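You operate a simulated robot arm through the tools that you are given. There is no shell and no other tool.

The job below is to be done with a simulated robot arm. You get a single attempt, and the scene is never put back.

## Task
Clamp the cam plate and grease its middle with the green dauber.
Fine: take the grease from the pot, put the dauber back, shut the pot again and leave the plate clamped. Set down upright: green dauber. A coat counts when it lies all over at full strength: go over it till it gets no stronger.
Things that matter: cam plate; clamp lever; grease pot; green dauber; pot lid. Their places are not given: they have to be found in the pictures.

Only the result counts: the job must be done as asked and must still hold three seconds after the hand-in. Knocking over, shifting, dropping, spilling or breaking anything else fails it.

## Robot
A 6-joint arm with a two-finger gripper, fixed in place. Base frame: the origin is at the foot of the arm, x ahead of it, y to its left, z up; the work surface is at about z = 85. Readings come in cm, degrees, newtons and seconds.
With the tool pointing down near the work surface it reaches from about 14 to 68 cm from the base axis. Its first joint turns from -66.0 to 66.0 degrees. Payload 2.45 kg.
The tool frame sits at the grasp point between the pads (the TCP): z along the fingers, y along the line on which they close. The tips reach 3 cm beyond it. The gripper opens to 10.6 cm. The gripper's body begins 7.9 cm behind the TCP.
Orientation is that of the tool frame in the base frame, as [roll, pitch, yaw] about the fixed x, y, z axes, in that order (R = Rz(yaw) Ry(pitch) Rx(roll)). With the fingers straight down and closing along the base's y, the tool's x points along the base's -x, its y along +y and its z along -z.

## Interface
- The arm moves only by the tool send_rows. Its argument "deltas" is a list of rows, each a list of 7 numbers: the shift along the tool's x, y, z in units of 25 mm (1.0 is 25 mm), then the turn, a rotation vector about the tool's x, y, z in units of 8 degrees (1.0 is 8 degrees), then the finger opening in cm, from 0 to 10.6. In form: [[x, y, z, wx, wy, wz, grip], ...]. A call has 1 to 20 rows; each row shifts and turns the commanded pose from where the row before left it, along the tool's axes as they then stand. A call with a number of a shift or a turn outside -1 to 1 is refused whole. Each row takes 0.2 s and may step no farther than 5 cm and 8.6 degrees from the row before; otherwise, or with a gripper value out of range, the whole call is refused. Where a pose cannot be reached the arm comes as near as it can. A force on the tool above 60 N (or 10 N above the force at the start of the call, whichever is more), or a blocked arm, ends the call early, and 0.2 s more pass. The fingers move at their own pace (about 15.3 cm/s each) and stop on an object; they squeeze with about 32 N. The grip force told is the motor's: it shows also when the fingers shut on nothing. Time passes only in rows, and 0.2 s behind the last, so rows that do not move let the fingers close. It gives the time, the measured TCP pose, the force on the tool (base axes), the opening and the grip force at its end, in the units of the frame above (readings bear some noise), with the torque about the TCP (base axes, N m) and any sound that the robot's microphone picked up.
- Cameras (640 x 400 px; columns grow to the right, rows downward): "scene" is fixed at [5.92, 41.93, 139.01]; the picture's right is [-0.72, -0.69, 0.00], its down [-0.47, 0.49, -0.73] and it looks along [0.51, -0.53, -0.68] (base axes); focal length 311 px, centre (320, 200). "wrist" rides on the gripper at [7.6, -0.2, -10.6] in the tool frame; the picture's right is [0.02, 1.00, 0.00], its down [-0.78, 0.02, -0.62] and it looks along [-0.62, 0.01, 0.78] (tool axes); focal length 247 px, centre (320, 200).
- grab_frame(camera): a new picture of that camera. It takes no simulated time.
- probe_pixels(camera, pixels): for up to 12 pixels [column, row] of the newest picture of that camera ("zoom" is the newest enlarged one), the place [x, y, z] in the base frame of the surface seen there, good to about 0.2 cm. It takes no simulated time.
- close_up(camera, box): a new picture of the part [left, top, right, bottom] of that camera's present view, enlarged. It takes no simulated time.
- close_job(): hands the job in; it is judged then, once.

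Unless the task says otherwise, let go and move clear before handing in.

The tools are called as a command line: name --pt "numbers of a row" for each row, then --argument value for the rest, lists and objects as JSON in quotes. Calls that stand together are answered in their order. send_rows: Moves the arm, as the interface text tells. Its arguments: {"type":"object","properties":{"deltas":{"type":"array","items":{"type":"array","items":{"type":"number"}}}},"required":["deltas"]} The other tools are called the same way: grab_frame (camera) takes a picture; probe_pixels (camera, pixels) gives the place of the surface under pixels of a picture; close_up (camera, box) takes an enlarged picture of a part of a camera's view; close_job () hands the job in.

At the start:

```text
time_s: 0.0
tcp_pos: [26.56, 18.6, 118.66]
orientation: [180.0, 0.0, 180.0]
contact_force: [-0.2, -0.5, -0.1]
moment: [-0.01, 0.05, 0.01]
width: 10.6
gripper_force: 0.1
```

scene: 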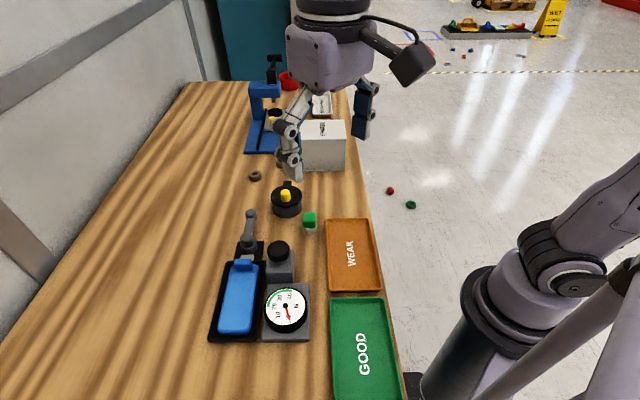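
wrist: 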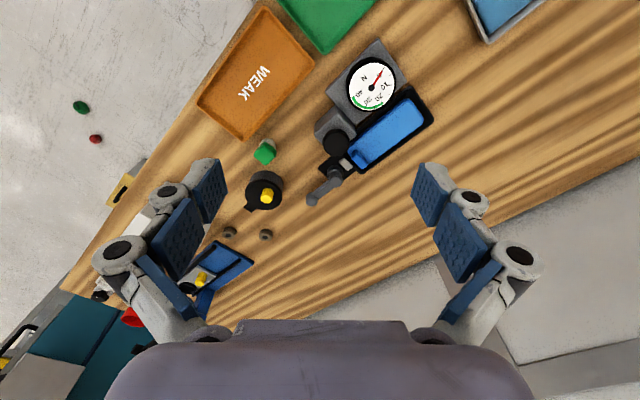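

The scene shows a blue block in a black fixture (237,300), a black pot with a yellow knob (287,198), a green cube-like thing (309,220), and a blue press (262,115). I'll enlarge several areas before moving.

close_up --camera "scene" --box '[190, 200, 350, 350]'

close_up --camera "scene" --box '[230, 40, 390, 240]'

close_up --camera "wrist" --box '[200, 20, 450, 240]'

close_up --camera "wrist" --box '[60, 130, 320, 340]'

```text
2.67 times, centred on (270, 275) of scene
```

zoom: 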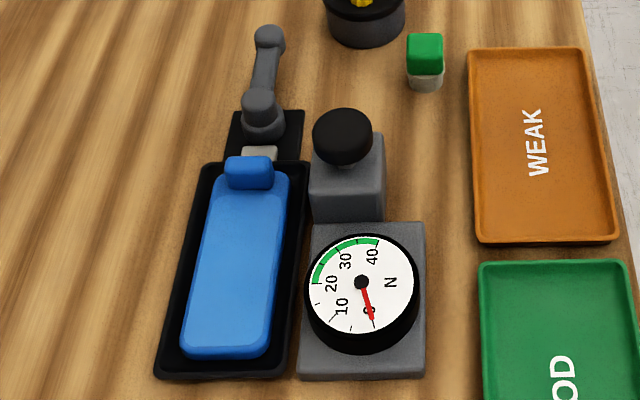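

```text
2.00 times, centred on (310, 140) of scene
```

zoom: 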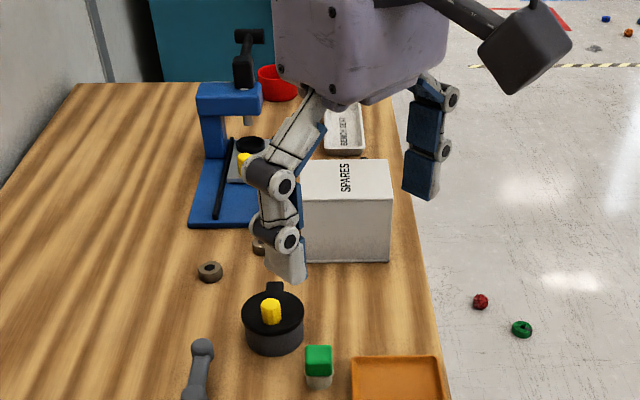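

```text
1.82 times, centred on (325, 130) of wrist
```

zoom: 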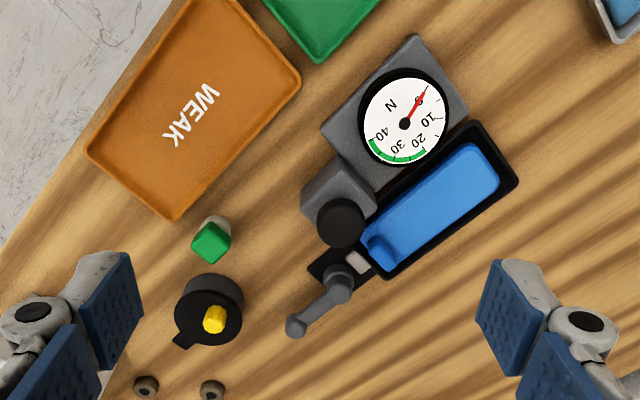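

```text
1.90 times, centred on (190, 235) of wrist
```

zoom: 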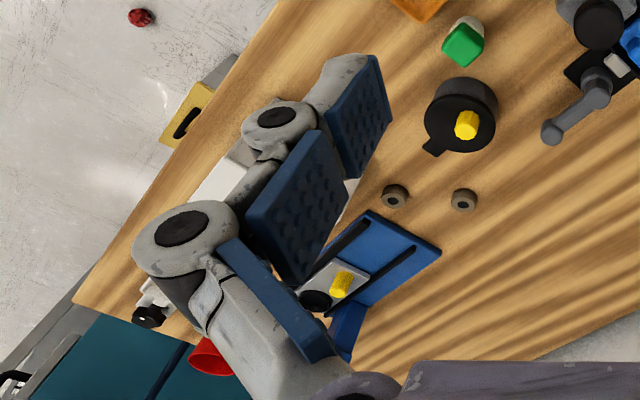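

The blue press-like device around (262,115) and the lever beside the black tray (250,225) are both clamp candidates. I'll probe the key objects to get their places.

grab_frame --camera "scene"

probe_pixels --camera "scene" --pixels '[[250, 213], [248, 240], [243, 265], [237, 300], [228, 335], [279, 250], [286, 307], [285, 194], [287, 185], [309, 216], [310, 228], [255, 176]]'

probe_pixels --camera "wrist" --pixels '[[265, 152], [267, 195], [250, 208], [229, 232], [266, 235], [202, 278], [190, 287], [225, 270], [500, 10], [380, 135], [325, 188], [353, 155]]'

close_up --camera "scene" --box '[235, 50, 315, 160]'

```text
taken
```

scene: 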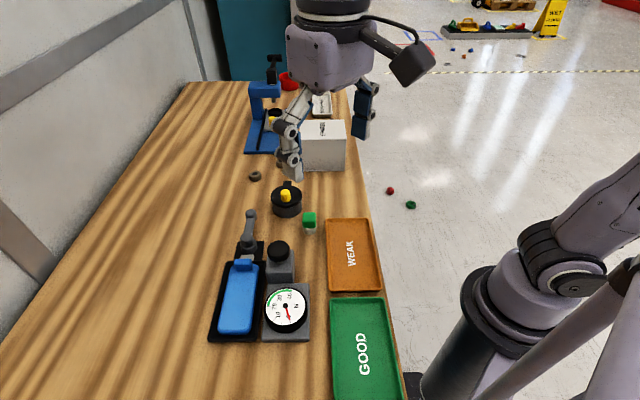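

```text
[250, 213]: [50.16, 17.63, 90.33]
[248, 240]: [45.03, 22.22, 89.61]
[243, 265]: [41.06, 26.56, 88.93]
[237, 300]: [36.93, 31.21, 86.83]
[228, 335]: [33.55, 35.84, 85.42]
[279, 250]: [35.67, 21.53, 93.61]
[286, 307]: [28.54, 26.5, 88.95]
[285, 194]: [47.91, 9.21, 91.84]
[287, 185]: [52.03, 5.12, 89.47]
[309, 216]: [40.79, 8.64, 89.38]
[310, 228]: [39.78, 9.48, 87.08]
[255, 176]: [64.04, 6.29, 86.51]
```

```text
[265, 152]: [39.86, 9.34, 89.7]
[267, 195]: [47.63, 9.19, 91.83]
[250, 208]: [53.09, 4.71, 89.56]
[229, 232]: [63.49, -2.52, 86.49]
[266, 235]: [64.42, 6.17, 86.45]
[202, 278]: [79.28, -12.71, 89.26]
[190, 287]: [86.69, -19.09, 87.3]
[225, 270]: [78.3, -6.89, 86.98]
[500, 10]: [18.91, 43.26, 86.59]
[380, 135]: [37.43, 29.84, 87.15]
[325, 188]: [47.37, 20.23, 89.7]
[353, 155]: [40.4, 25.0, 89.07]
```

```text
3.64 times, centred on (275, 105) of scene
```

zoom: 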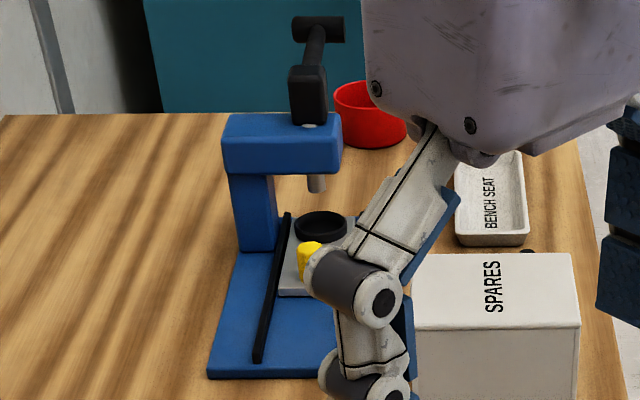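

The press lies out of reach (about 80 cm), so the work is the blue plate at about (37,31,87) in the black fixture, with the grey lever at (45–50, 18–22, 90). I'll lower the wrist camera to look at it closely.

send_rows --pt "0.17 0.63 0.98 0 0 0 10.6" --pt "0.17 0.63 0.98 0 0 0 10.6" --pt "0.17 0.63 0.98 0 0 0 10.6" --pt "0.17 0.63 0.98 0 0 0 10.6" --pt "0.17 0.63 0.98 0 0 0 10.6" --pt "0.17 0.63 0.98 0 0 0 10.6"

grab_frame --camera "wrist"

grab_frame --camera "scene"

```text
time_s: 1.4
tcp_pos: [24.04, 28.13, 103.75]
orientation: [-180.0, 0.0, 179.9]
contact_force: [0.4, 0.3, -0.7]
moment: [0.06, 0.01, 0.0]
width: 10.6
gripper_force: 0.0
```

```text
taken
```

wrist: 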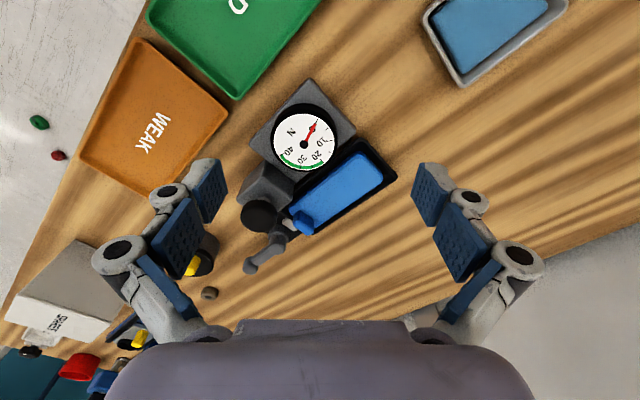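

```text
taken
```

scene: 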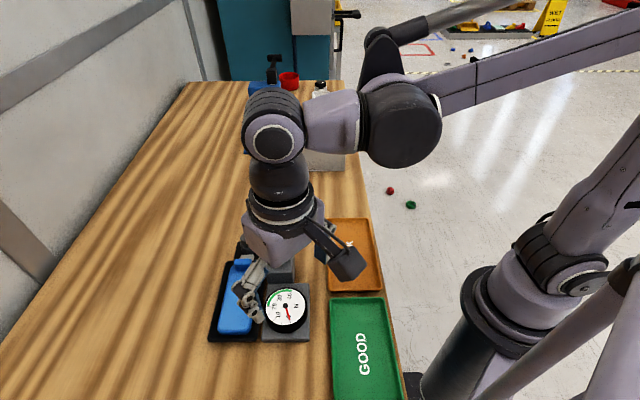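

close_up --camera "wrist" --box '[220, 60, 420, 290]'

close_up --camera "wrist" --box '[400, 0, 600, 100]'

```text
1.74 times, centred on (320, 175) of wrist
```

zoom: 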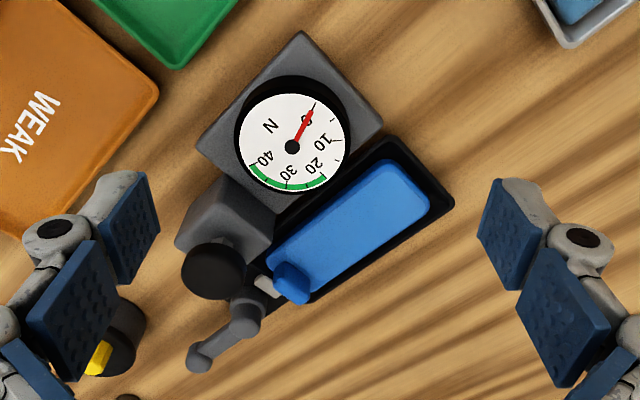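

```text
3.20 times, centred on (500, 50) of wrist
```

zoom: 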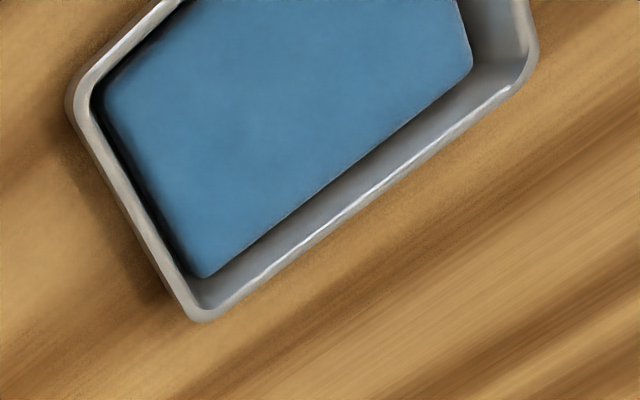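

The wrist view shows the lever at (265,250) with its boss near (275,240) and a blue block at (300,222). I'll zoom harder on those parts.

close_up --camera "wrist" --box '[230, 190, 340, 280]'

close_up --camera "scene" --box '[200, 250, 300, 350]'

close_up --camera "wrist" --box '[280, 130, 410, 240]'

```text
4.44 times, centred on (285, 235) of wrist
```

zoom: 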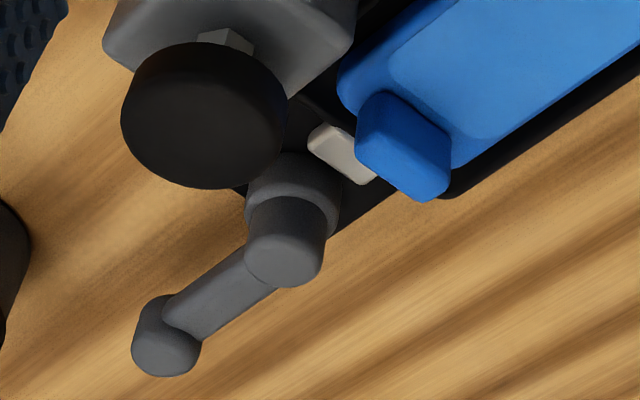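

```text
4.00 times, centred on (250, 300) of scene
```

zoom: 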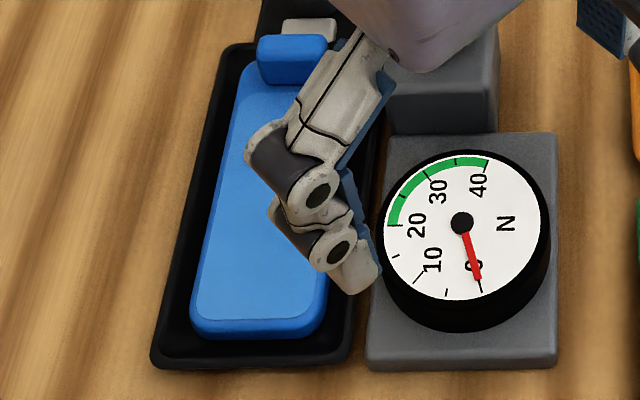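

```text
3.64 times, centred on (345, 185) of wrist
```

zoom: 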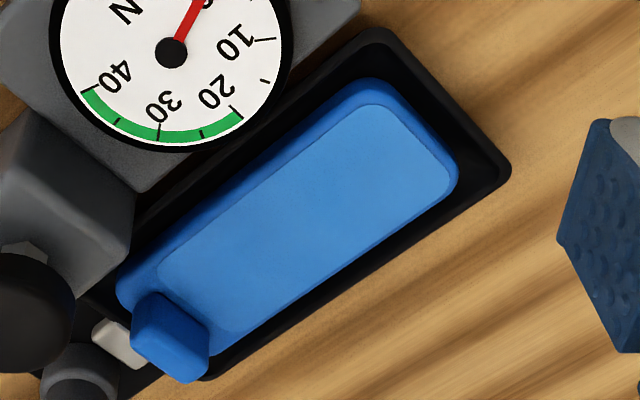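

The plate has a slightly raised/inset middle panel, a blue lug at one end, and a pale jaw by the lever boss. I'll probe geometry on this zoom.

probe_pixels --camera "zoom" --pixels '[[165, 262], [380, 110], [448, 175], [240, 325], [300, 215], [350, 85], [455, 200], [125, 290], [170, 320], [118, 340], [385, 40], [500, 170]]'

close_up --camera "wrist" --box '[230, 190, 340, 280]'

probe_pixels --camera "zoom" --pixels '[[290, 265], [295, 180], [320, 220], [220, 300], [170, 350], [165, 310], [200, 120], [345, 150], [400, 140], [345, 215], [420, 185], [230, 40]]'

```text
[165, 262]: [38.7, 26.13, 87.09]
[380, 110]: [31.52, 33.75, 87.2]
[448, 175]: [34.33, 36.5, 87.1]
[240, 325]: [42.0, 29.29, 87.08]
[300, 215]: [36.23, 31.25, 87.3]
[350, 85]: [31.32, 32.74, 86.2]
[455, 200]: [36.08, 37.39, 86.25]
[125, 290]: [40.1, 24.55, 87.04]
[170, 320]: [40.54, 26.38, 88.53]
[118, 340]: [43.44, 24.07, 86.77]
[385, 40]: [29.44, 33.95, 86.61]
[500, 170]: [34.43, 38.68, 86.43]
```

```text
4.44 times, centred on (285, 235) of wrist
```

zoom: 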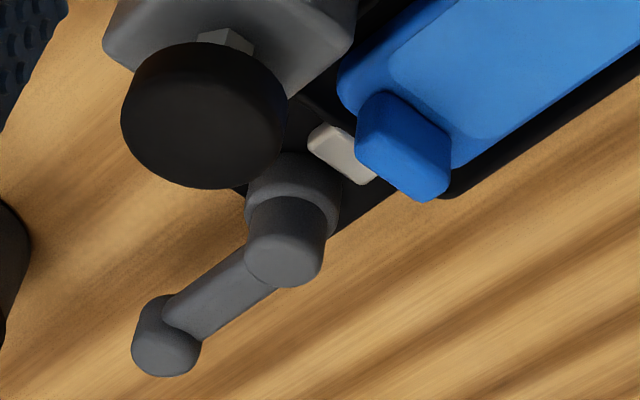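

```text
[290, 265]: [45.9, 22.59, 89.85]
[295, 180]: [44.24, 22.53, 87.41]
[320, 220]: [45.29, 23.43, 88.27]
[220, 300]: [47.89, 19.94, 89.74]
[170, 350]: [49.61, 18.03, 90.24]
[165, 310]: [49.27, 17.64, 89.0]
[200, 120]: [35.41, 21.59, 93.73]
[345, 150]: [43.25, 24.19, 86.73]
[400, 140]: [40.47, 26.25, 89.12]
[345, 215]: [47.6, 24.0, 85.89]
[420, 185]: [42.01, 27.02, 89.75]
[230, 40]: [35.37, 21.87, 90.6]
```

The middle panel runs from (38.7,26.1)–(42,29.3) to (31.5,33.75)–(34.3,36.5), z≈87.1. Next I look closely at the pot and dauber.

send_rows --pt "-0.9 -0.9 0 0 0 0 10.6" --pt "-0.9 -0.9 0 0 0 0 10.6" --pt "-0.5 -0.9 0 0 0 0 10.6" --pt "0 -0.9 0 0 0 0 10.6" --pt "0 -0.9 0 0 0 0 10.6" --pt "0 -0.9 0 0 0 0 10.6" --pt "0 -0.9 0 0 0 0 10.6" --pt "0 -0.9 0 0 0 0 10.6"

grab_frame --camera "wrist"

grab_frame --camera "scene"

close_up --camera "scene" --box '[260, 170, 330, 240]'

```text
time_s: 3.2
tcp_pos: [30.0, 10.1, 103.77]
orientation: [-180.0, 0.1, -180.0]
contact_force: [0.2, -0.1, -0.2]
moment: [0.02, 0.02, -0.03]
width: 10.58
gripper_force: 0.0
```

```text
taken
```

wrist: 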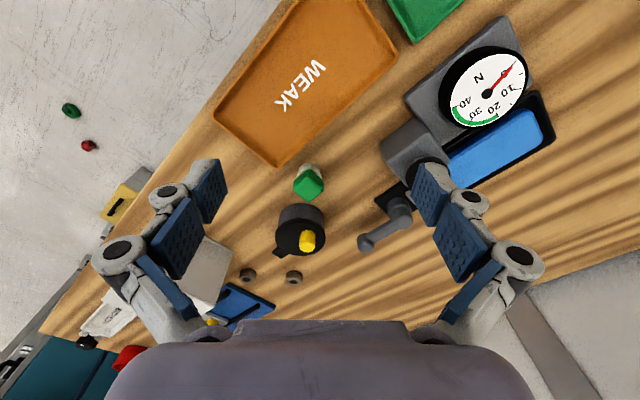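

```text
taken
```

scene: 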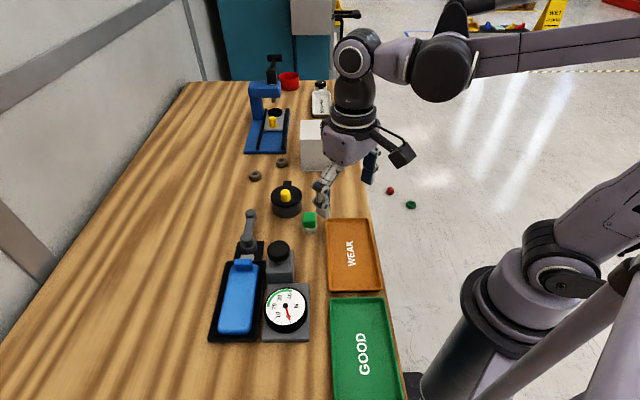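

```text
5.71 times, centred on (295, 205) of scene
```

zoom: 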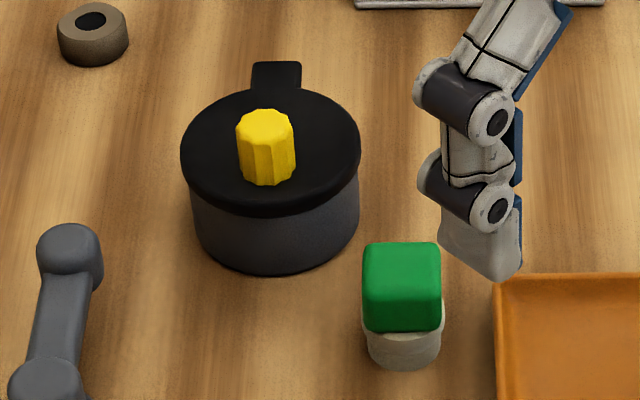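

The dauber is a green block on a pale round pad (zoom (402,300)), and the pot has a black lid with a yellow knob and a tab at the back (zoom (275,75)). I'll zoom from the wrist and probe.

probe_pixels --camera "zoom" --pixels '[[265, 122], [275, 72], [185, 150], [355, 150], [265, 200], [270, 250], [370, 255], [435, 255], [400, 248], [402, 280], [405, 350], [405, 360]]'

close_up --camera "wrist" --box '[260, 155, 340, 265]'

probe_pixels --camera "wrist" --pixels '[[307, 240], [277, 252], [283, 212], [322, 215], [300, 207], [310, 185], [298, 180], [318, 180], [308, 170], [300, 255], [318, 245], [282, 235]]'

```text
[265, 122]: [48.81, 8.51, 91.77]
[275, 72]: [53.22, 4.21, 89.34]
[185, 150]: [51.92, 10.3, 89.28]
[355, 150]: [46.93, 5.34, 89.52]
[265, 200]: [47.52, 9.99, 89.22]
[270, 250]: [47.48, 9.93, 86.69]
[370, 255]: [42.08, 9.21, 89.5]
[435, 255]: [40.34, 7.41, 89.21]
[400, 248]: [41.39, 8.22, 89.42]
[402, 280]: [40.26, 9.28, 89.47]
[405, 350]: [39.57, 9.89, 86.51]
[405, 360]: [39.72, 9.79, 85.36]
```

```text
3.64 times, centred on (300, 210) of wrist
```

zoom: 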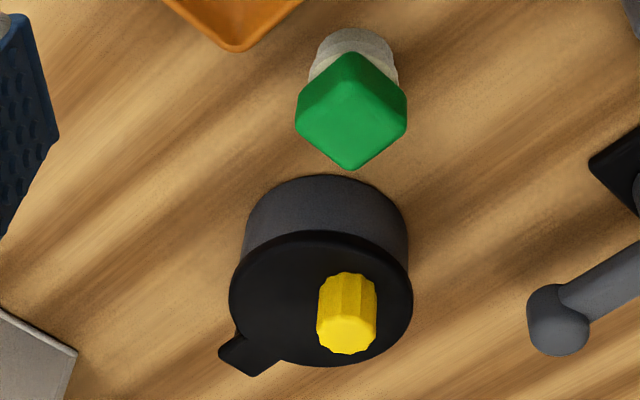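

```text
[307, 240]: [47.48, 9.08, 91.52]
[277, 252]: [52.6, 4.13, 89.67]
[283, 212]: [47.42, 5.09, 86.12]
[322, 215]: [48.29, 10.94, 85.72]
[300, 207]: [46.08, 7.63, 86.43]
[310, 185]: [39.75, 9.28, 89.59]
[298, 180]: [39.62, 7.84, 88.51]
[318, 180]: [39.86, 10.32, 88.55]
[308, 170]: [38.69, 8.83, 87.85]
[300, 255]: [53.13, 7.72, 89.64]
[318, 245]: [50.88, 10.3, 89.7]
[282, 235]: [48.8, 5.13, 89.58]
```

The knob sits off-centre on the lid, opposite the tab, which hints at a hinge or swivel at the tab. First the clamp: I zoom on the lever from the scene camera for stops or arrows.

close_up --camera "scene" --box '[220, 200, 290, 275]'

close_up --camera "wrist" --box '[350, 130, 480, 260]'

```text
5.33 times, centred on (255, 238) of scene
```

zoom: 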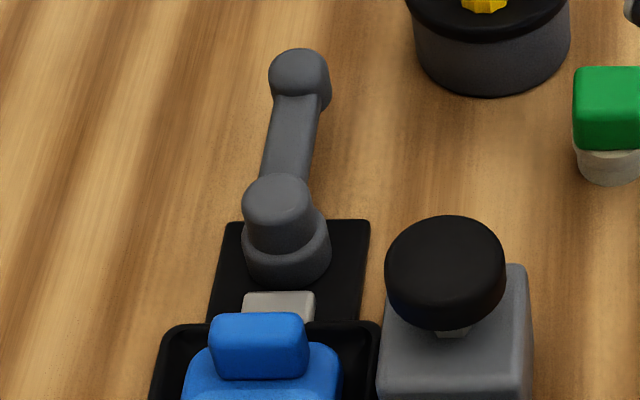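

```text
3.08 times, centred on (415, 195) of wrist
```

zoom: 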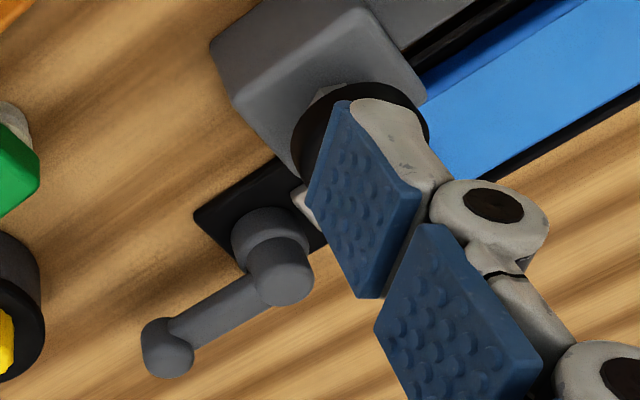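

Lever is a vertical-axis swing lever: boss at about (45.3,22.5), end knob about (50,17.7), top z≈90.3. I'll move above its end, turn the gripper 44° so the fingers straddle it, and check.

send_rows --pt "-0.876 0.347 0 0 0 0 5" --pt "-0.876 0.347 0 0 0 0 5" --pt "-0.876 0.347 0 0 0 0 5" --pt "-0.876 0.347 0 0 0 0 5" --pt "-0.876 0.347 0 0 0 0 5" --pt "-0.876 0.347 0 0 0 0 5" --pt "-0.876 0.347 0 0 0 0 5" --pt "-0.876 0.347 0 0 0 0 5" --pt "-0.876 0.347 0 0 0 0 5" --pt "0 0 0 0 0 0.917 4" --pt "0 0 0 0 0 0.917 4" --pt "0 0 0 0 0 0.917 4" --pt "0 0 0 0 0 0.917 4" --pt "0 0 0 0 0 0.917 4" --pt "0 0 0 0 0 0.917 4" --pt "0 0 0 0 0 0 4"

grab_frame --camera "wrist"

grab_frame --camera "scene"

```text
time_s: 6.6
tcp_pos: [49.43, 17.97, 103.79]
orientation: [180.0, 0.0, 135.9]
contact_force: [0.4, 0.4, -0.8]
moment: [-0.03, 0.05, 0.0]
width: 4.03
gripper_force: 0.0
```

```text
taken
```

wrist: 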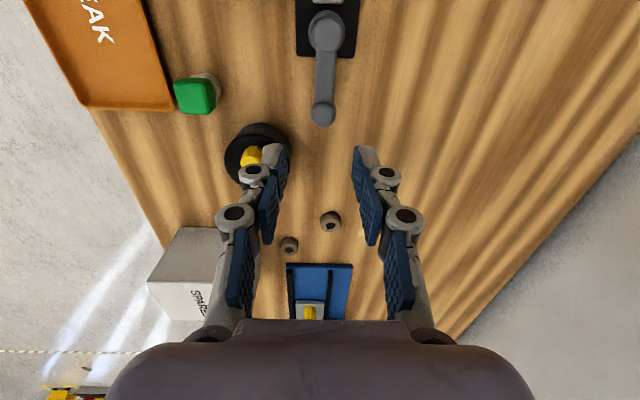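

```text
taken
```

scene: 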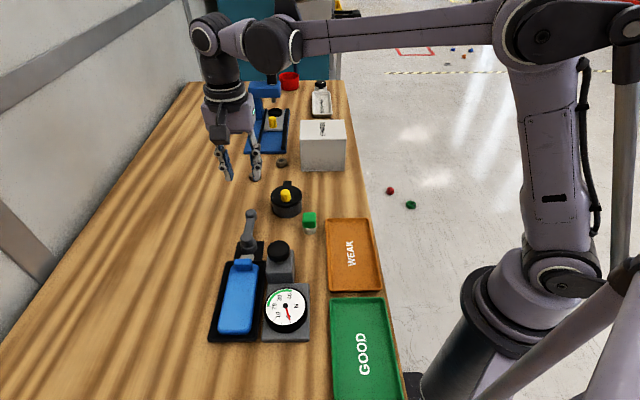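

The gripper is aligned with the lever axis in the wrist picture (lever end at (323,110), boss at (326,30)). I'll probe to check positions.

probe_pixels --camera "wrist" --pixels '[[323, 115], [323, 100], [326, 40], [327, 25], [312, 30], [344, 30], [313, 113], [334, 113], [190, 95], [252, 155], [305, 20], [350, 20]]'

close_up --camera "wrist" --box '[160, 0, 380, 190]'

```text
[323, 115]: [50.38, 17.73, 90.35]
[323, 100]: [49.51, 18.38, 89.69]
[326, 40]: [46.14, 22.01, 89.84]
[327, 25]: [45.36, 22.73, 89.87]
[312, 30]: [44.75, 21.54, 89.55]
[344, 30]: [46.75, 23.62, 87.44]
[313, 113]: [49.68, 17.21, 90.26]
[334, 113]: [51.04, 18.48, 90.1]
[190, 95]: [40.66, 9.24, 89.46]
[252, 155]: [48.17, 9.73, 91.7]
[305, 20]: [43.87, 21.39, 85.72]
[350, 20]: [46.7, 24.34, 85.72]
```

```text
2.11 times, centred on (270, 95) of wrist
```

zoom: 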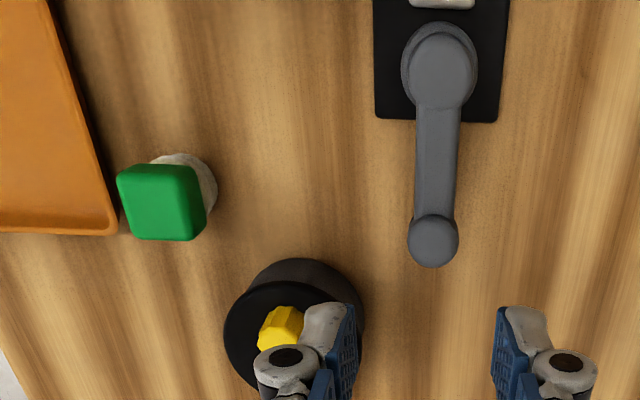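

Lever end centre is about (50.3,17.8), boss (45.5,22.5), radius 6.7 cm; I'm 0.5 cm off sideways. I descend with the fingers straddling the lever to tip height about 87.4.

send_rows --pt "0 0.2 0.893 0 0 0 4" --pt "0 0 0.893 0 0 0 4" --pt "0 0 0.893 0 0 0 4" --pt "0 0 0.893 0 0 0 4" --pt "0 0 0.893 0 0 0 4" --pt "0 0 0.893 0 0 0 4" --pt "0 0 0 0 0 0 4"

close_up --camera "scene" --box '[190, 130, 330, 280]'

grab_frame --camera "wrist"

```text
time_s: 8.2
tcp_pos: [49.67, 18.36, 90.42]
orientation: [-179.9, 0.1, 136.0]
contact_force: [-0.4, -0.3, 0.7]
moment: [0.0, 0.01, 0.0]
width: 4.01
gripper_force: 0.0
```

```text
2.67 times, centred on (260, 205) of scene
```

zoom: 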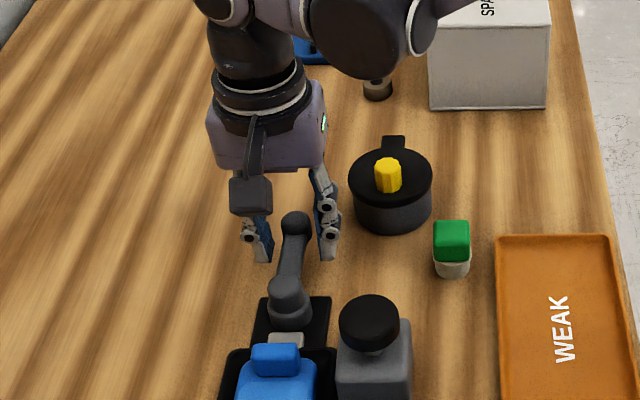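

```text
taken
```

wrist: 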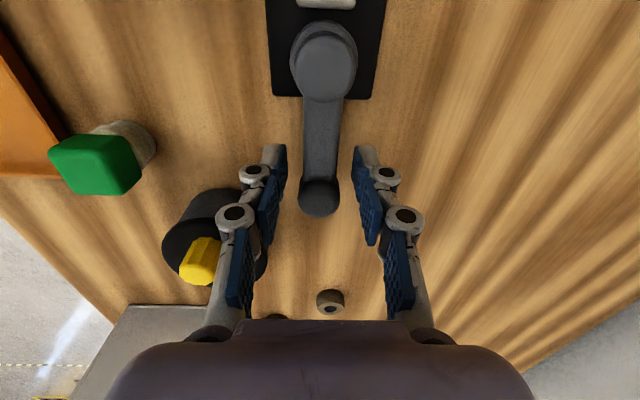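

The lever knob (319,200) sits between the fingers. I push gently toward tool +y (lever counter-clockwise from above) and watch the force.

send_rows --pt "0 0.2 0 0 0 0 4" --pt "0 0.16 0 0 0 0 4" --pt "0 0.12 0 0 0 0 4" --pt "0 0.12 0 0 0 0 4" --pt "0 0.12 0 0 0 0 4"

grab_frame --camera "wrist"

```text
time_s: 9.4
tcp_pos: [50.92, 19.48, 90.49]
orientation: [-179.7, 0.0, 135.8]
contact_force: [-15.5, -14.4, -9.1]
moment: [-0.09, 0.25, -0.27]
width: 5.22
gripper_force: 9.1
```

```text
taken
```

wrist: 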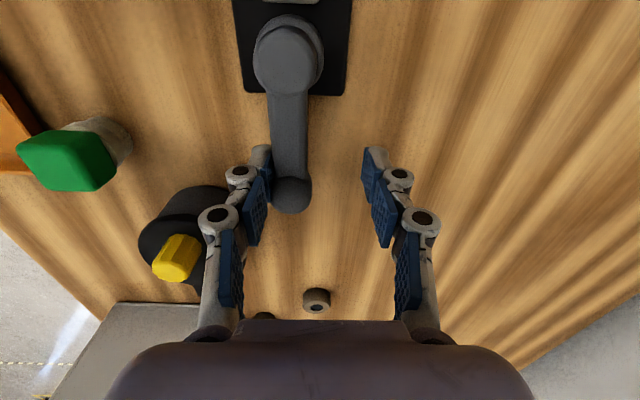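

The push met about 21 N and the finger was forced open (5.2 cm) with the lever unmoved, so that way is a stop. I back off and try the other direction.

send_rows --pt "0 -0.3 0 0 0 0 4" --pt "0 -0.4 0 0 0 0 4" --pt "0 -0.3 0 0 0 0 4" --pt "0 -0.15 0 0 0 0 4" --pt "0 -0.12 0 0 0 0 4" --pt "0 -0.12 0 0 0 0 4"

grab_frame --camera "wrist"

```text
time_s: 10.8
tcp_pos: [48.65, 16.98, 90.43]
orientation: [-180.0, 0.0, 136.0]
contact_force: [1.7, 0.9, 1.4]
moment: [0.07, -0.09, -0.02]
width: 4.16
gripper_force: 1.2
```

```text
taken
```

wrist: 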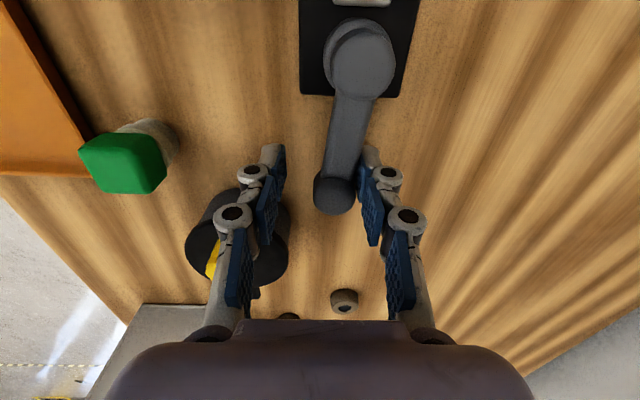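

The lever now moves freely clockwise (seen from above) with about 2 N. I'll lift, close the fingers, and come down behind it so nothing leads ahead of the lever.

send_rows --pt "0 -0.05 0 0 0 0 4" --pt "0 0.2 -0.8 0 0 0 4" --pt "0 0 -0.8 0 0 0 4" --pt "0 0.75 0 0 0 0 0" --pt "0 0.75 0 0 0 0 0" --pt "0 0 0.8 0 0 0 0" --pt "0 0 0.8 0 0 0 0" --pt "0 0 0 0 0 0 0"

grab_frame --camera "wrist"

```text
time_s: 12.6
tcp_pos: [51.41, 20.07, 90.62]
orientation: [179.9, -0.1, 136.0]
contact_force: [-1.6, 0.3, 0.2]
moment: [0.0, -0.02, -0.01]
width: 0.01
gripper_force: 29.1
```

```text
taken
```

wrist: 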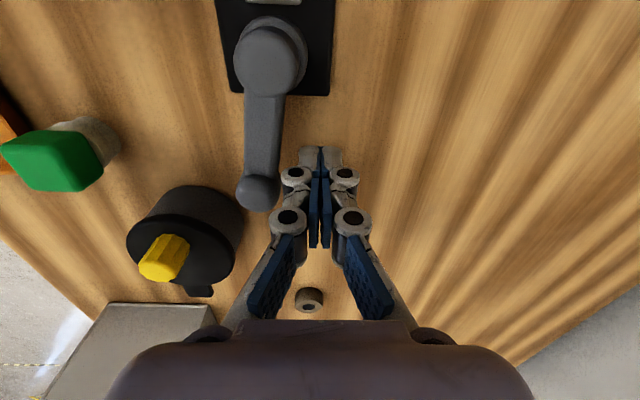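

Closed fingers are just right of the lever knob (258,190). I sweep clockwise about the boss, 48° first.

send_rows --pt "-0.066 -0.255 0 0 0 0.75 0" --pt "-0.066 -0.255 0 0 0 0.75 0" --pt "-0.066 -0.255 0 0 0 0.75 0" --pt "-0.066 -0.255 0 0 0 0.75 0" --pt "-0.066 -0.255 0 0 0 0.75 0" --pt "-0.066 -0.255 0 0 0 0.75 0" --pt "-0.066 -0.255 0 0 0 0.75 0" --pt "-0.066 -0.255 0 0 0 0.75 0"

grab_frame --camera "wrist"

close_up --camera "scene" --box '[190, 150, 330, 290]'

```text
time_s: 14.4
tcp_pos: [47.48, 16.62, 90.5]
orientation: [180.0, 0.0, 87.9]
contact_force: [2.0, 0.2, 0.9]
moment: [0.03, -0.01, 0.0]
width: 0.01
gripper_force: 28.4
```

```text
taken
```

wrist: 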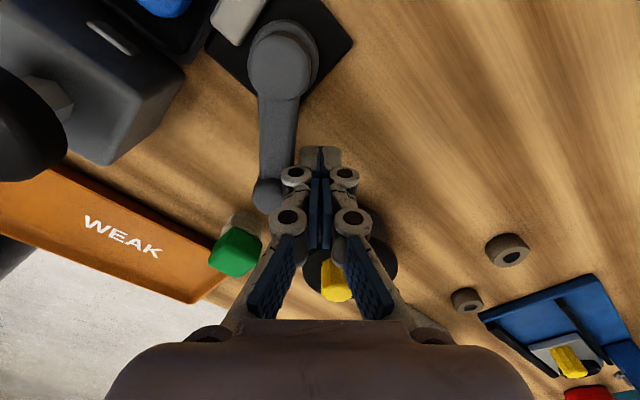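

```text
2.86 times, centred on (260, 220) of scene
```

zoom: 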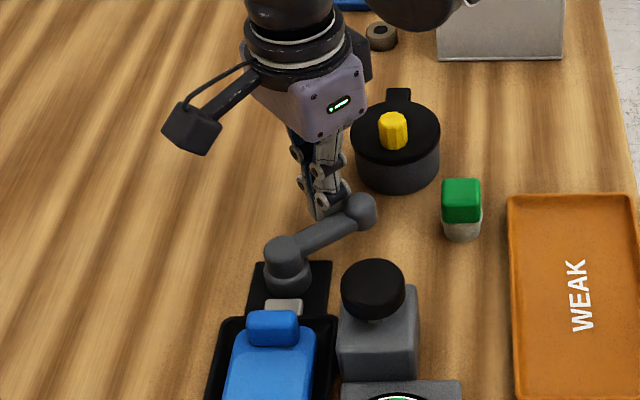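

Force is low (2 N) and the lever has turned about 46°. I continue in smaller batches.

send_rows --pt "-0.066 -0.255 0 0 0 0.75 0" --pt "-0.066 -0.255 0 0 0 0.75 0" --pt "-0.066 -0.255 0 0 0 0.75 0" --pt "-0.066 -0.255 0 0 0 0.75 0"

close_up --camera "scene" --box '[190, 150, 330, 290]'

grab_frame --camera "wrist"

```text
time_s: 15.4
tcp_pos: [44.85, 16.53, 90.59]
orientation: [-180.0, 0.1, 63.9]
contact_force: [1.7, -0.9, 0.1]
moment: [-0.02, 0.02, 0.0]
width: 0.02
gripper_force: 28.6
```

```text
2.86 times, centred on (260, 220) of scene
```

zoom: 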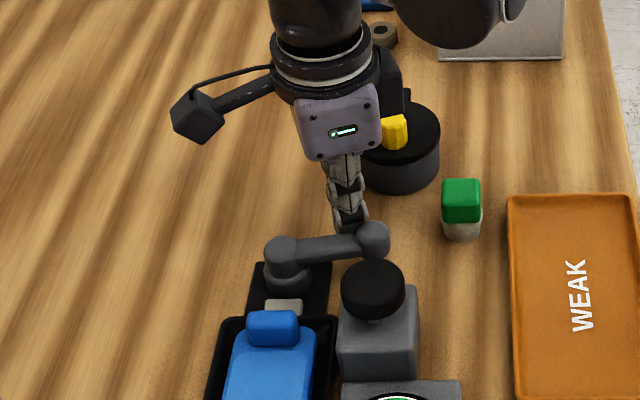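

```text
taken
```

wrist: 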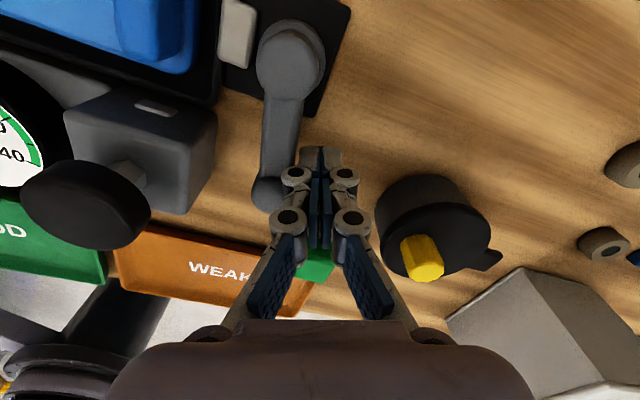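

Still only about 2 N; the lever end is nearing the tester block (150,150 in wrist) but with room. I go on in two-row batches, watching for the stop.

send_rows --pt "-0.066 -0.255 0 0 0 0.75 0" --pt "-0.066 -0.255 0 0 0 0.75 0"

grab_frame --camera "wrist"

close_up --camera "scene" --box '[220, 210, 310, 290]'

```text
time_s: 16.0
tcp_pos: [43.84, 16.74, 90.56]
orientation: [179.6, -0.1, 51.8]
contact_force: [19.4, -8.8, 6.1]
moment: [-0.05, -0.14, -0.08]
width: 0.0
gripper_force: 27.9
```

```text
taken
```

wrist: 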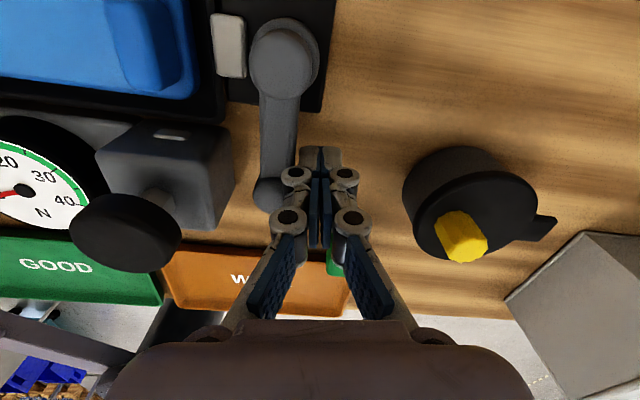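

```text
5.00 times, centred on (265, 250) of scene
```

zoom: 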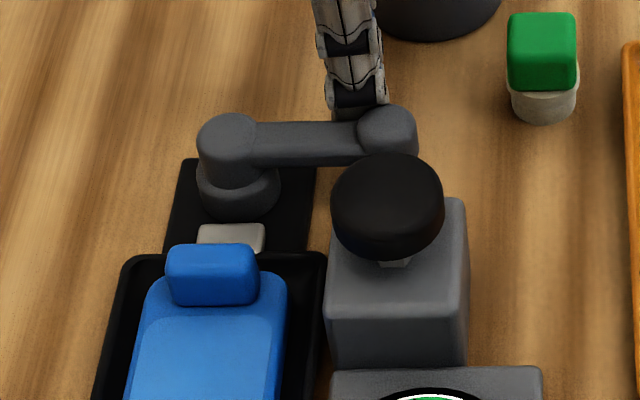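

Resistance rose to about 21 N near 84° of travel, and the lever is clear of the tester block (gap at wrist (250,170)). That could be the cam biting or the end stop; I push a little further.

send_rows --pt "-0.033 -0.128 0 0 0 0.375 0" --pt "-0.033 -0.128 0 0 0 0.375 0"

grab_frame --camera "wrist"

close_up --camera "scene" --box '[220, 210, 310, 290]'

```text
time_s: 16.6
tcp_pos: [43.72, 16.65, 90.46]
orientation: [178.9, -0.3, 45.4]
contact_force: [43.5, -24.9, 20.7]
moment: [-0.01, -0.17, -0.17]
width: 0.0
gripper_force: 28.7
```

```text
taken
```

wrist: 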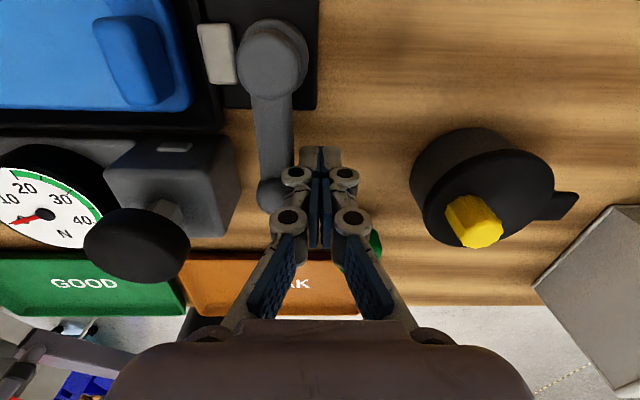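

```text
5.00 times, centred on (265, 250) of scene
```

zoom: 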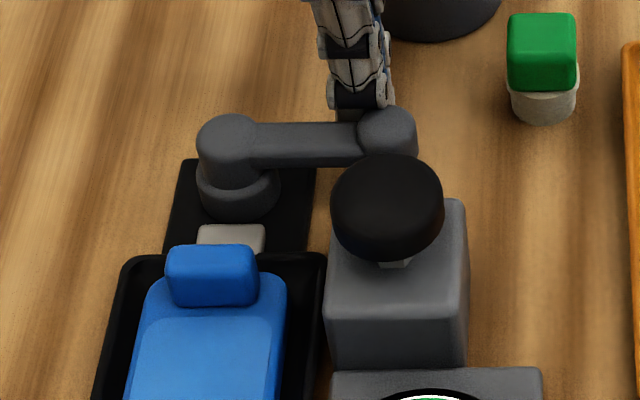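

The lever no longer yields at 50 N, so it's at its stop. I back off, lift, and inspect the jaw.

send_rows --pt "0.03 0.2 0 0 0 -0.3 0" --pt "0.03 0.4 0 0 0 0 0" --pt "0 0.2 -0.8 0 0 0 0" --pt "0 0 -1 0 0 0 0" --pt "0 0 -1 0 0 0 0" --pt "-0.5 0.5 -1 0 0 0 0" --pt "-0.5 0.5 -1 0 0 0 0"

grab_frame --camera "wrist"

close_up --camera "scene" --box '[220, 210, 310, 290]'

grab_frame --camera "scene"

```text
time_s: 18.2
tcp_pos: [44.93, 12.43, 102.65]
orientation: [-180.0, 0.0, 48.3]
contact_force: [0.3, -0.7, 0.3]
moment: [0.02, 0.03, -0.01]
width: 0.0
gripper_force: 28.2
```

```text
taken
```

wrist: 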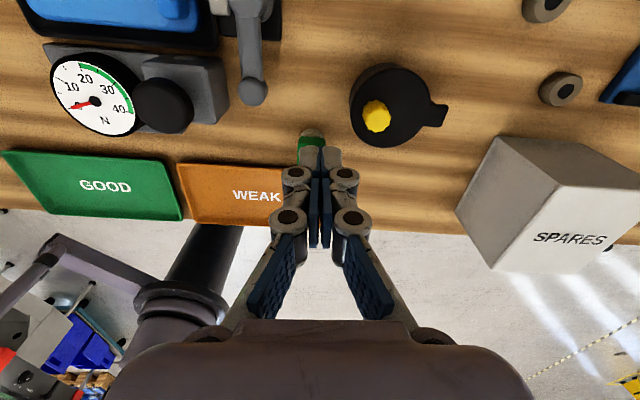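

```text
5.00 times, centred on (265, 250) of scene
```

zoom: 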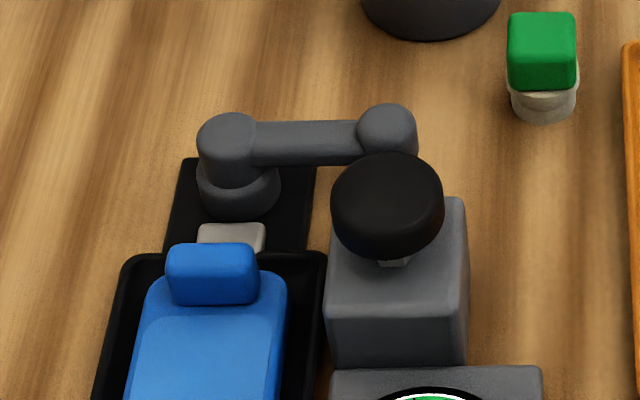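

```text
taken
```

scene: 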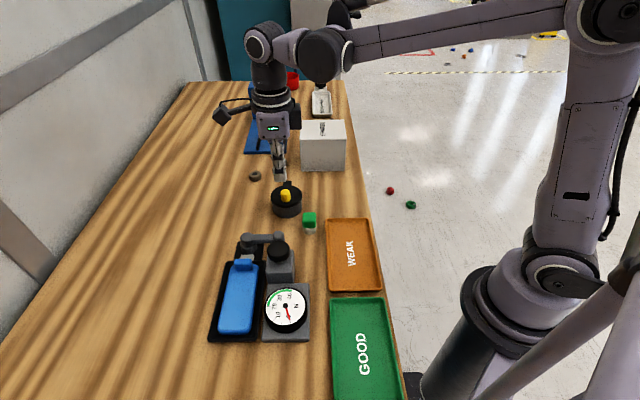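

The lever stays turned about 90°, now crosswise. I shift the camera to inspect jaw, lug and plate.

send_rows --pt "0.8 -0.6 0 0 0 0 2" --pt "0.8 -0.6 0 0 0 0 5" --pt "0.8 -0.6 0 0 0 0 10" --pt "0.8 -0.6 0 0 0 0 10"

grab_frame --camera "wrist"

```text
time_s: 19.2
tcp_pos: [45.61, 22.34, 102.51]
orientation: [-180.0, -0.1, 48.3]
contact_force: [0.2, 0.4, 0.2]
moment: [0.01, -0.05, 0.0]
width: 10.02
gripper_force: 0.0
```

```text
taken
```

wrist: 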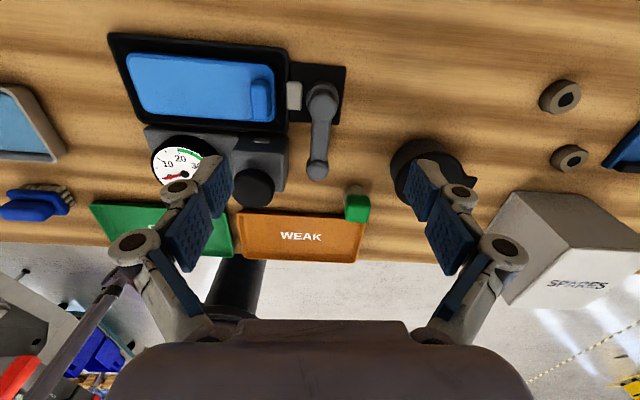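

close_up --camera "wrist" --box '[100, 20, 360, 190]'

probe_pixels --camera "wrist" --pixels '[[294, 95], [262, 97], [322, 95], [318, 165], [315, 140], [140, 80], [275, 100], [200, 90], [285, 97], [276, 75]]'

close_up --camera "wrist" --box '[230, 55, 350, 135]'

```text
2.35 times, centred on (230, 105) of wrist
```

zoom: 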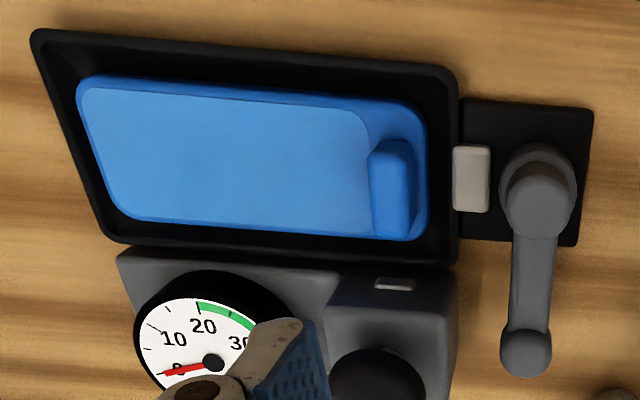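

```text
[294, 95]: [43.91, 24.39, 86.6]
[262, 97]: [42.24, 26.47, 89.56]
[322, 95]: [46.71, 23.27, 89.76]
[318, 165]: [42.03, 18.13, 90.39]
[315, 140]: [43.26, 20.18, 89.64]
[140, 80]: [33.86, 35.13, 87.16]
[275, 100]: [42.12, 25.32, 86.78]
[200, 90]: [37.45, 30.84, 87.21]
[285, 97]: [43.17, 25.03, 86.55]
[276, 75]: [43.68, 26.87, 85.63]
```

```text
5.00 times, centred on (290, 95) of wrist
```

zoom: 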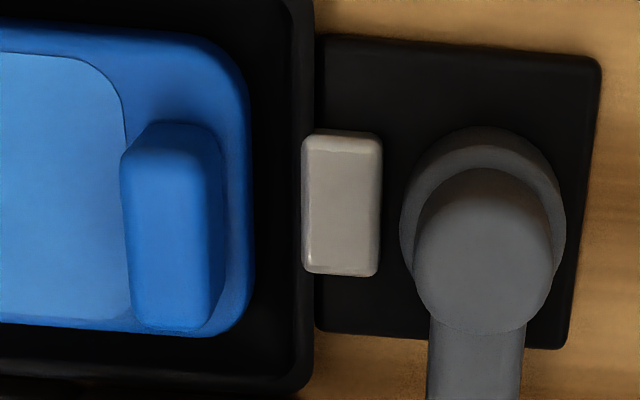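

The jaw (zoom (340,205)) looks unchanged against the tray rim. I'll measure the lever angle now to see whether it's really at full travel.

probe_pixels --camera "wrist" --pixels '[[321, 105], [321, 103], [321, 107], [317, 168], [317, 170], [317, 172], [310, 139], [323, 139], [309, 125], [325, 125]]'

close_up --camera "scene" --box '[235, 225, 275, 275]'

```text
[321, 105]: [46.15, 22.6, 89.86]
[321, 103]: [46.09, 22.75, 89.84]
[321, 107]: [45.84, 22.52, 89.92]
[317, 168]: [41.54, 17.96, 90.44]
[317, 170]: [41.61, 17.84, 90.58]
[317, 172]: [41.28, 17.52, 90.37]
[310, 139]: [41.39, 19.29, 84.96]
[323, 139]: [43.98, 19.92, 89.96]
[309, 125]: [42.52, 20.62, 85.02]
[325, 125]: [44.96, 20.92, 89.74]
```

```text
8.00 times, centred on (255, 250) of scene
```

zoom: 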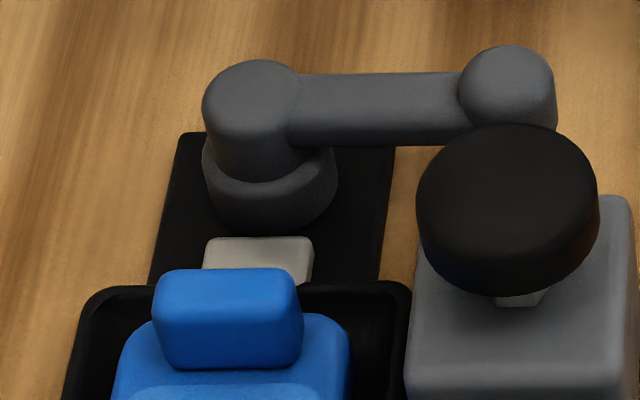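

The lever has turned from about −47° to −133°, i.e. the full ~90°, to a hard stop: I take it as clamped. Next the pot: I move above the yellow knob (~(48.1,9.0)) with the gripper turned to yaw 136.

send_rows --pt "-0.662 0.856 0 0 0 0 8" --pt "-0.662 0.856 0 0 0 0 6" --pt "-0.662 0.856 0 0 0 0 5" --pt "-0.662 0.856 0 0 0 0 5" --pt "-0.662 0.856 0 0 0 0 5" --pt "0 0 0 0 0 -1 5" --pt "0 0 0 0 0 -1 5" --pt "0 0 0 0 0 -1 5" --pt "0 0 0 0 0 -1 5" --pt "0 0 0 0 0 -1 5" --pt "0 0 0 0 0 -1 5" --pt "0 0 0 0 0 -1 5" --pt "0 0 0 0 0 -1 5" --pt "0 0 0 0 0 -1 5" --pt "0 0 0 0 0 -1 5" --pt "0 0 0 0 0 -1 5"

grab_frame --camera "wrist"

close_up --camera "wrist" --box '[230, 120, 410, 260]'

```text
time_s: 22.6
tcp_pos: [48.15, 9.08, 102.56]
orientation: [-180.0, 0.0, 136.5]
contact_force: [1.1, -0.4, 0.0]
moment: [-0.03, 0.02, 0.03]
width: 5.05
gripper_force: 0.1
```

```text
taken
```

wrist: 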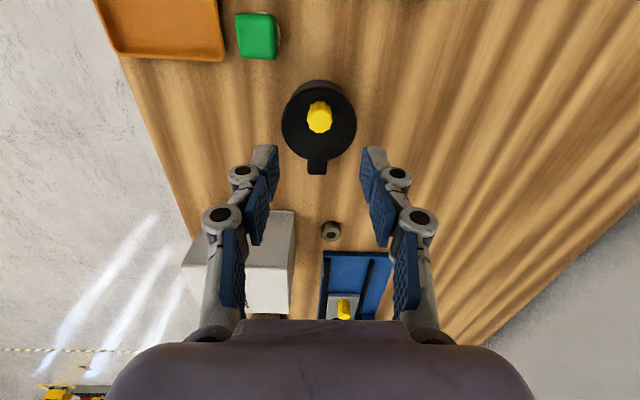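

```text
2.86 times, centred on (320, 190) of wrist
```

zoom: 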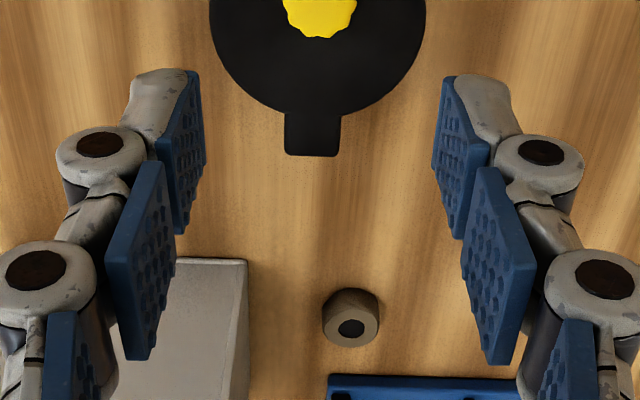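

close_up --camera "wrist" --box '[220, 0, 370, 180]'

probe_pixels --camera "wrist" --pixels '[[318, 108], [318, 125], [308, 116], [330, 116], [284, 125], [355, 125], [318, 155], [317, 170], [320, 90], [319, 95], [258, 37], [242, 37]]'

```text
2.22 times, centred on (295, 90) of wrist
```

zoom: 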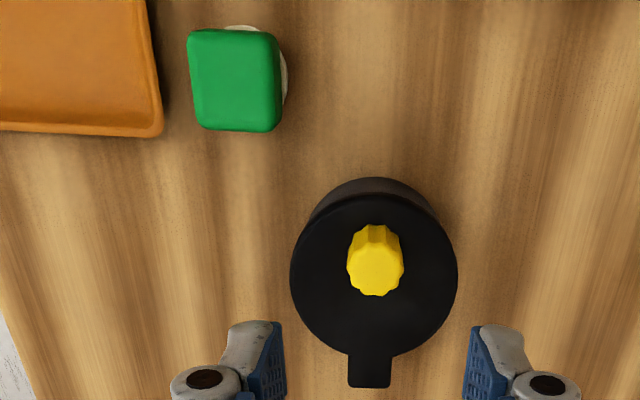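

```text
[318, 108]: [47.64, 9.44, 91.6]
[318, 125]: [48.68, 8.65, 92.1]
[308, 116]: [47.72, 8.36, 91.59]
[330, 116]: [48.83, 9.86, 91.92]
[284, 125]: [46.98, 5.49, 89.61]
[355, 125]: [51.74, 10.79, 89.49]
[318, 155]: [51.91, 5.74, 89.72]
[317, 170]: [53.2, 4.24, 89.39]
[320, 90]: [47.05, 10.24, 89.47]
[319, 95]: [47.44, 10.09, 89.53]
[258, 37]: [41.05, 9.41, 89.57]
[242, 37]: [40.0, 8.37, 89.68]
```

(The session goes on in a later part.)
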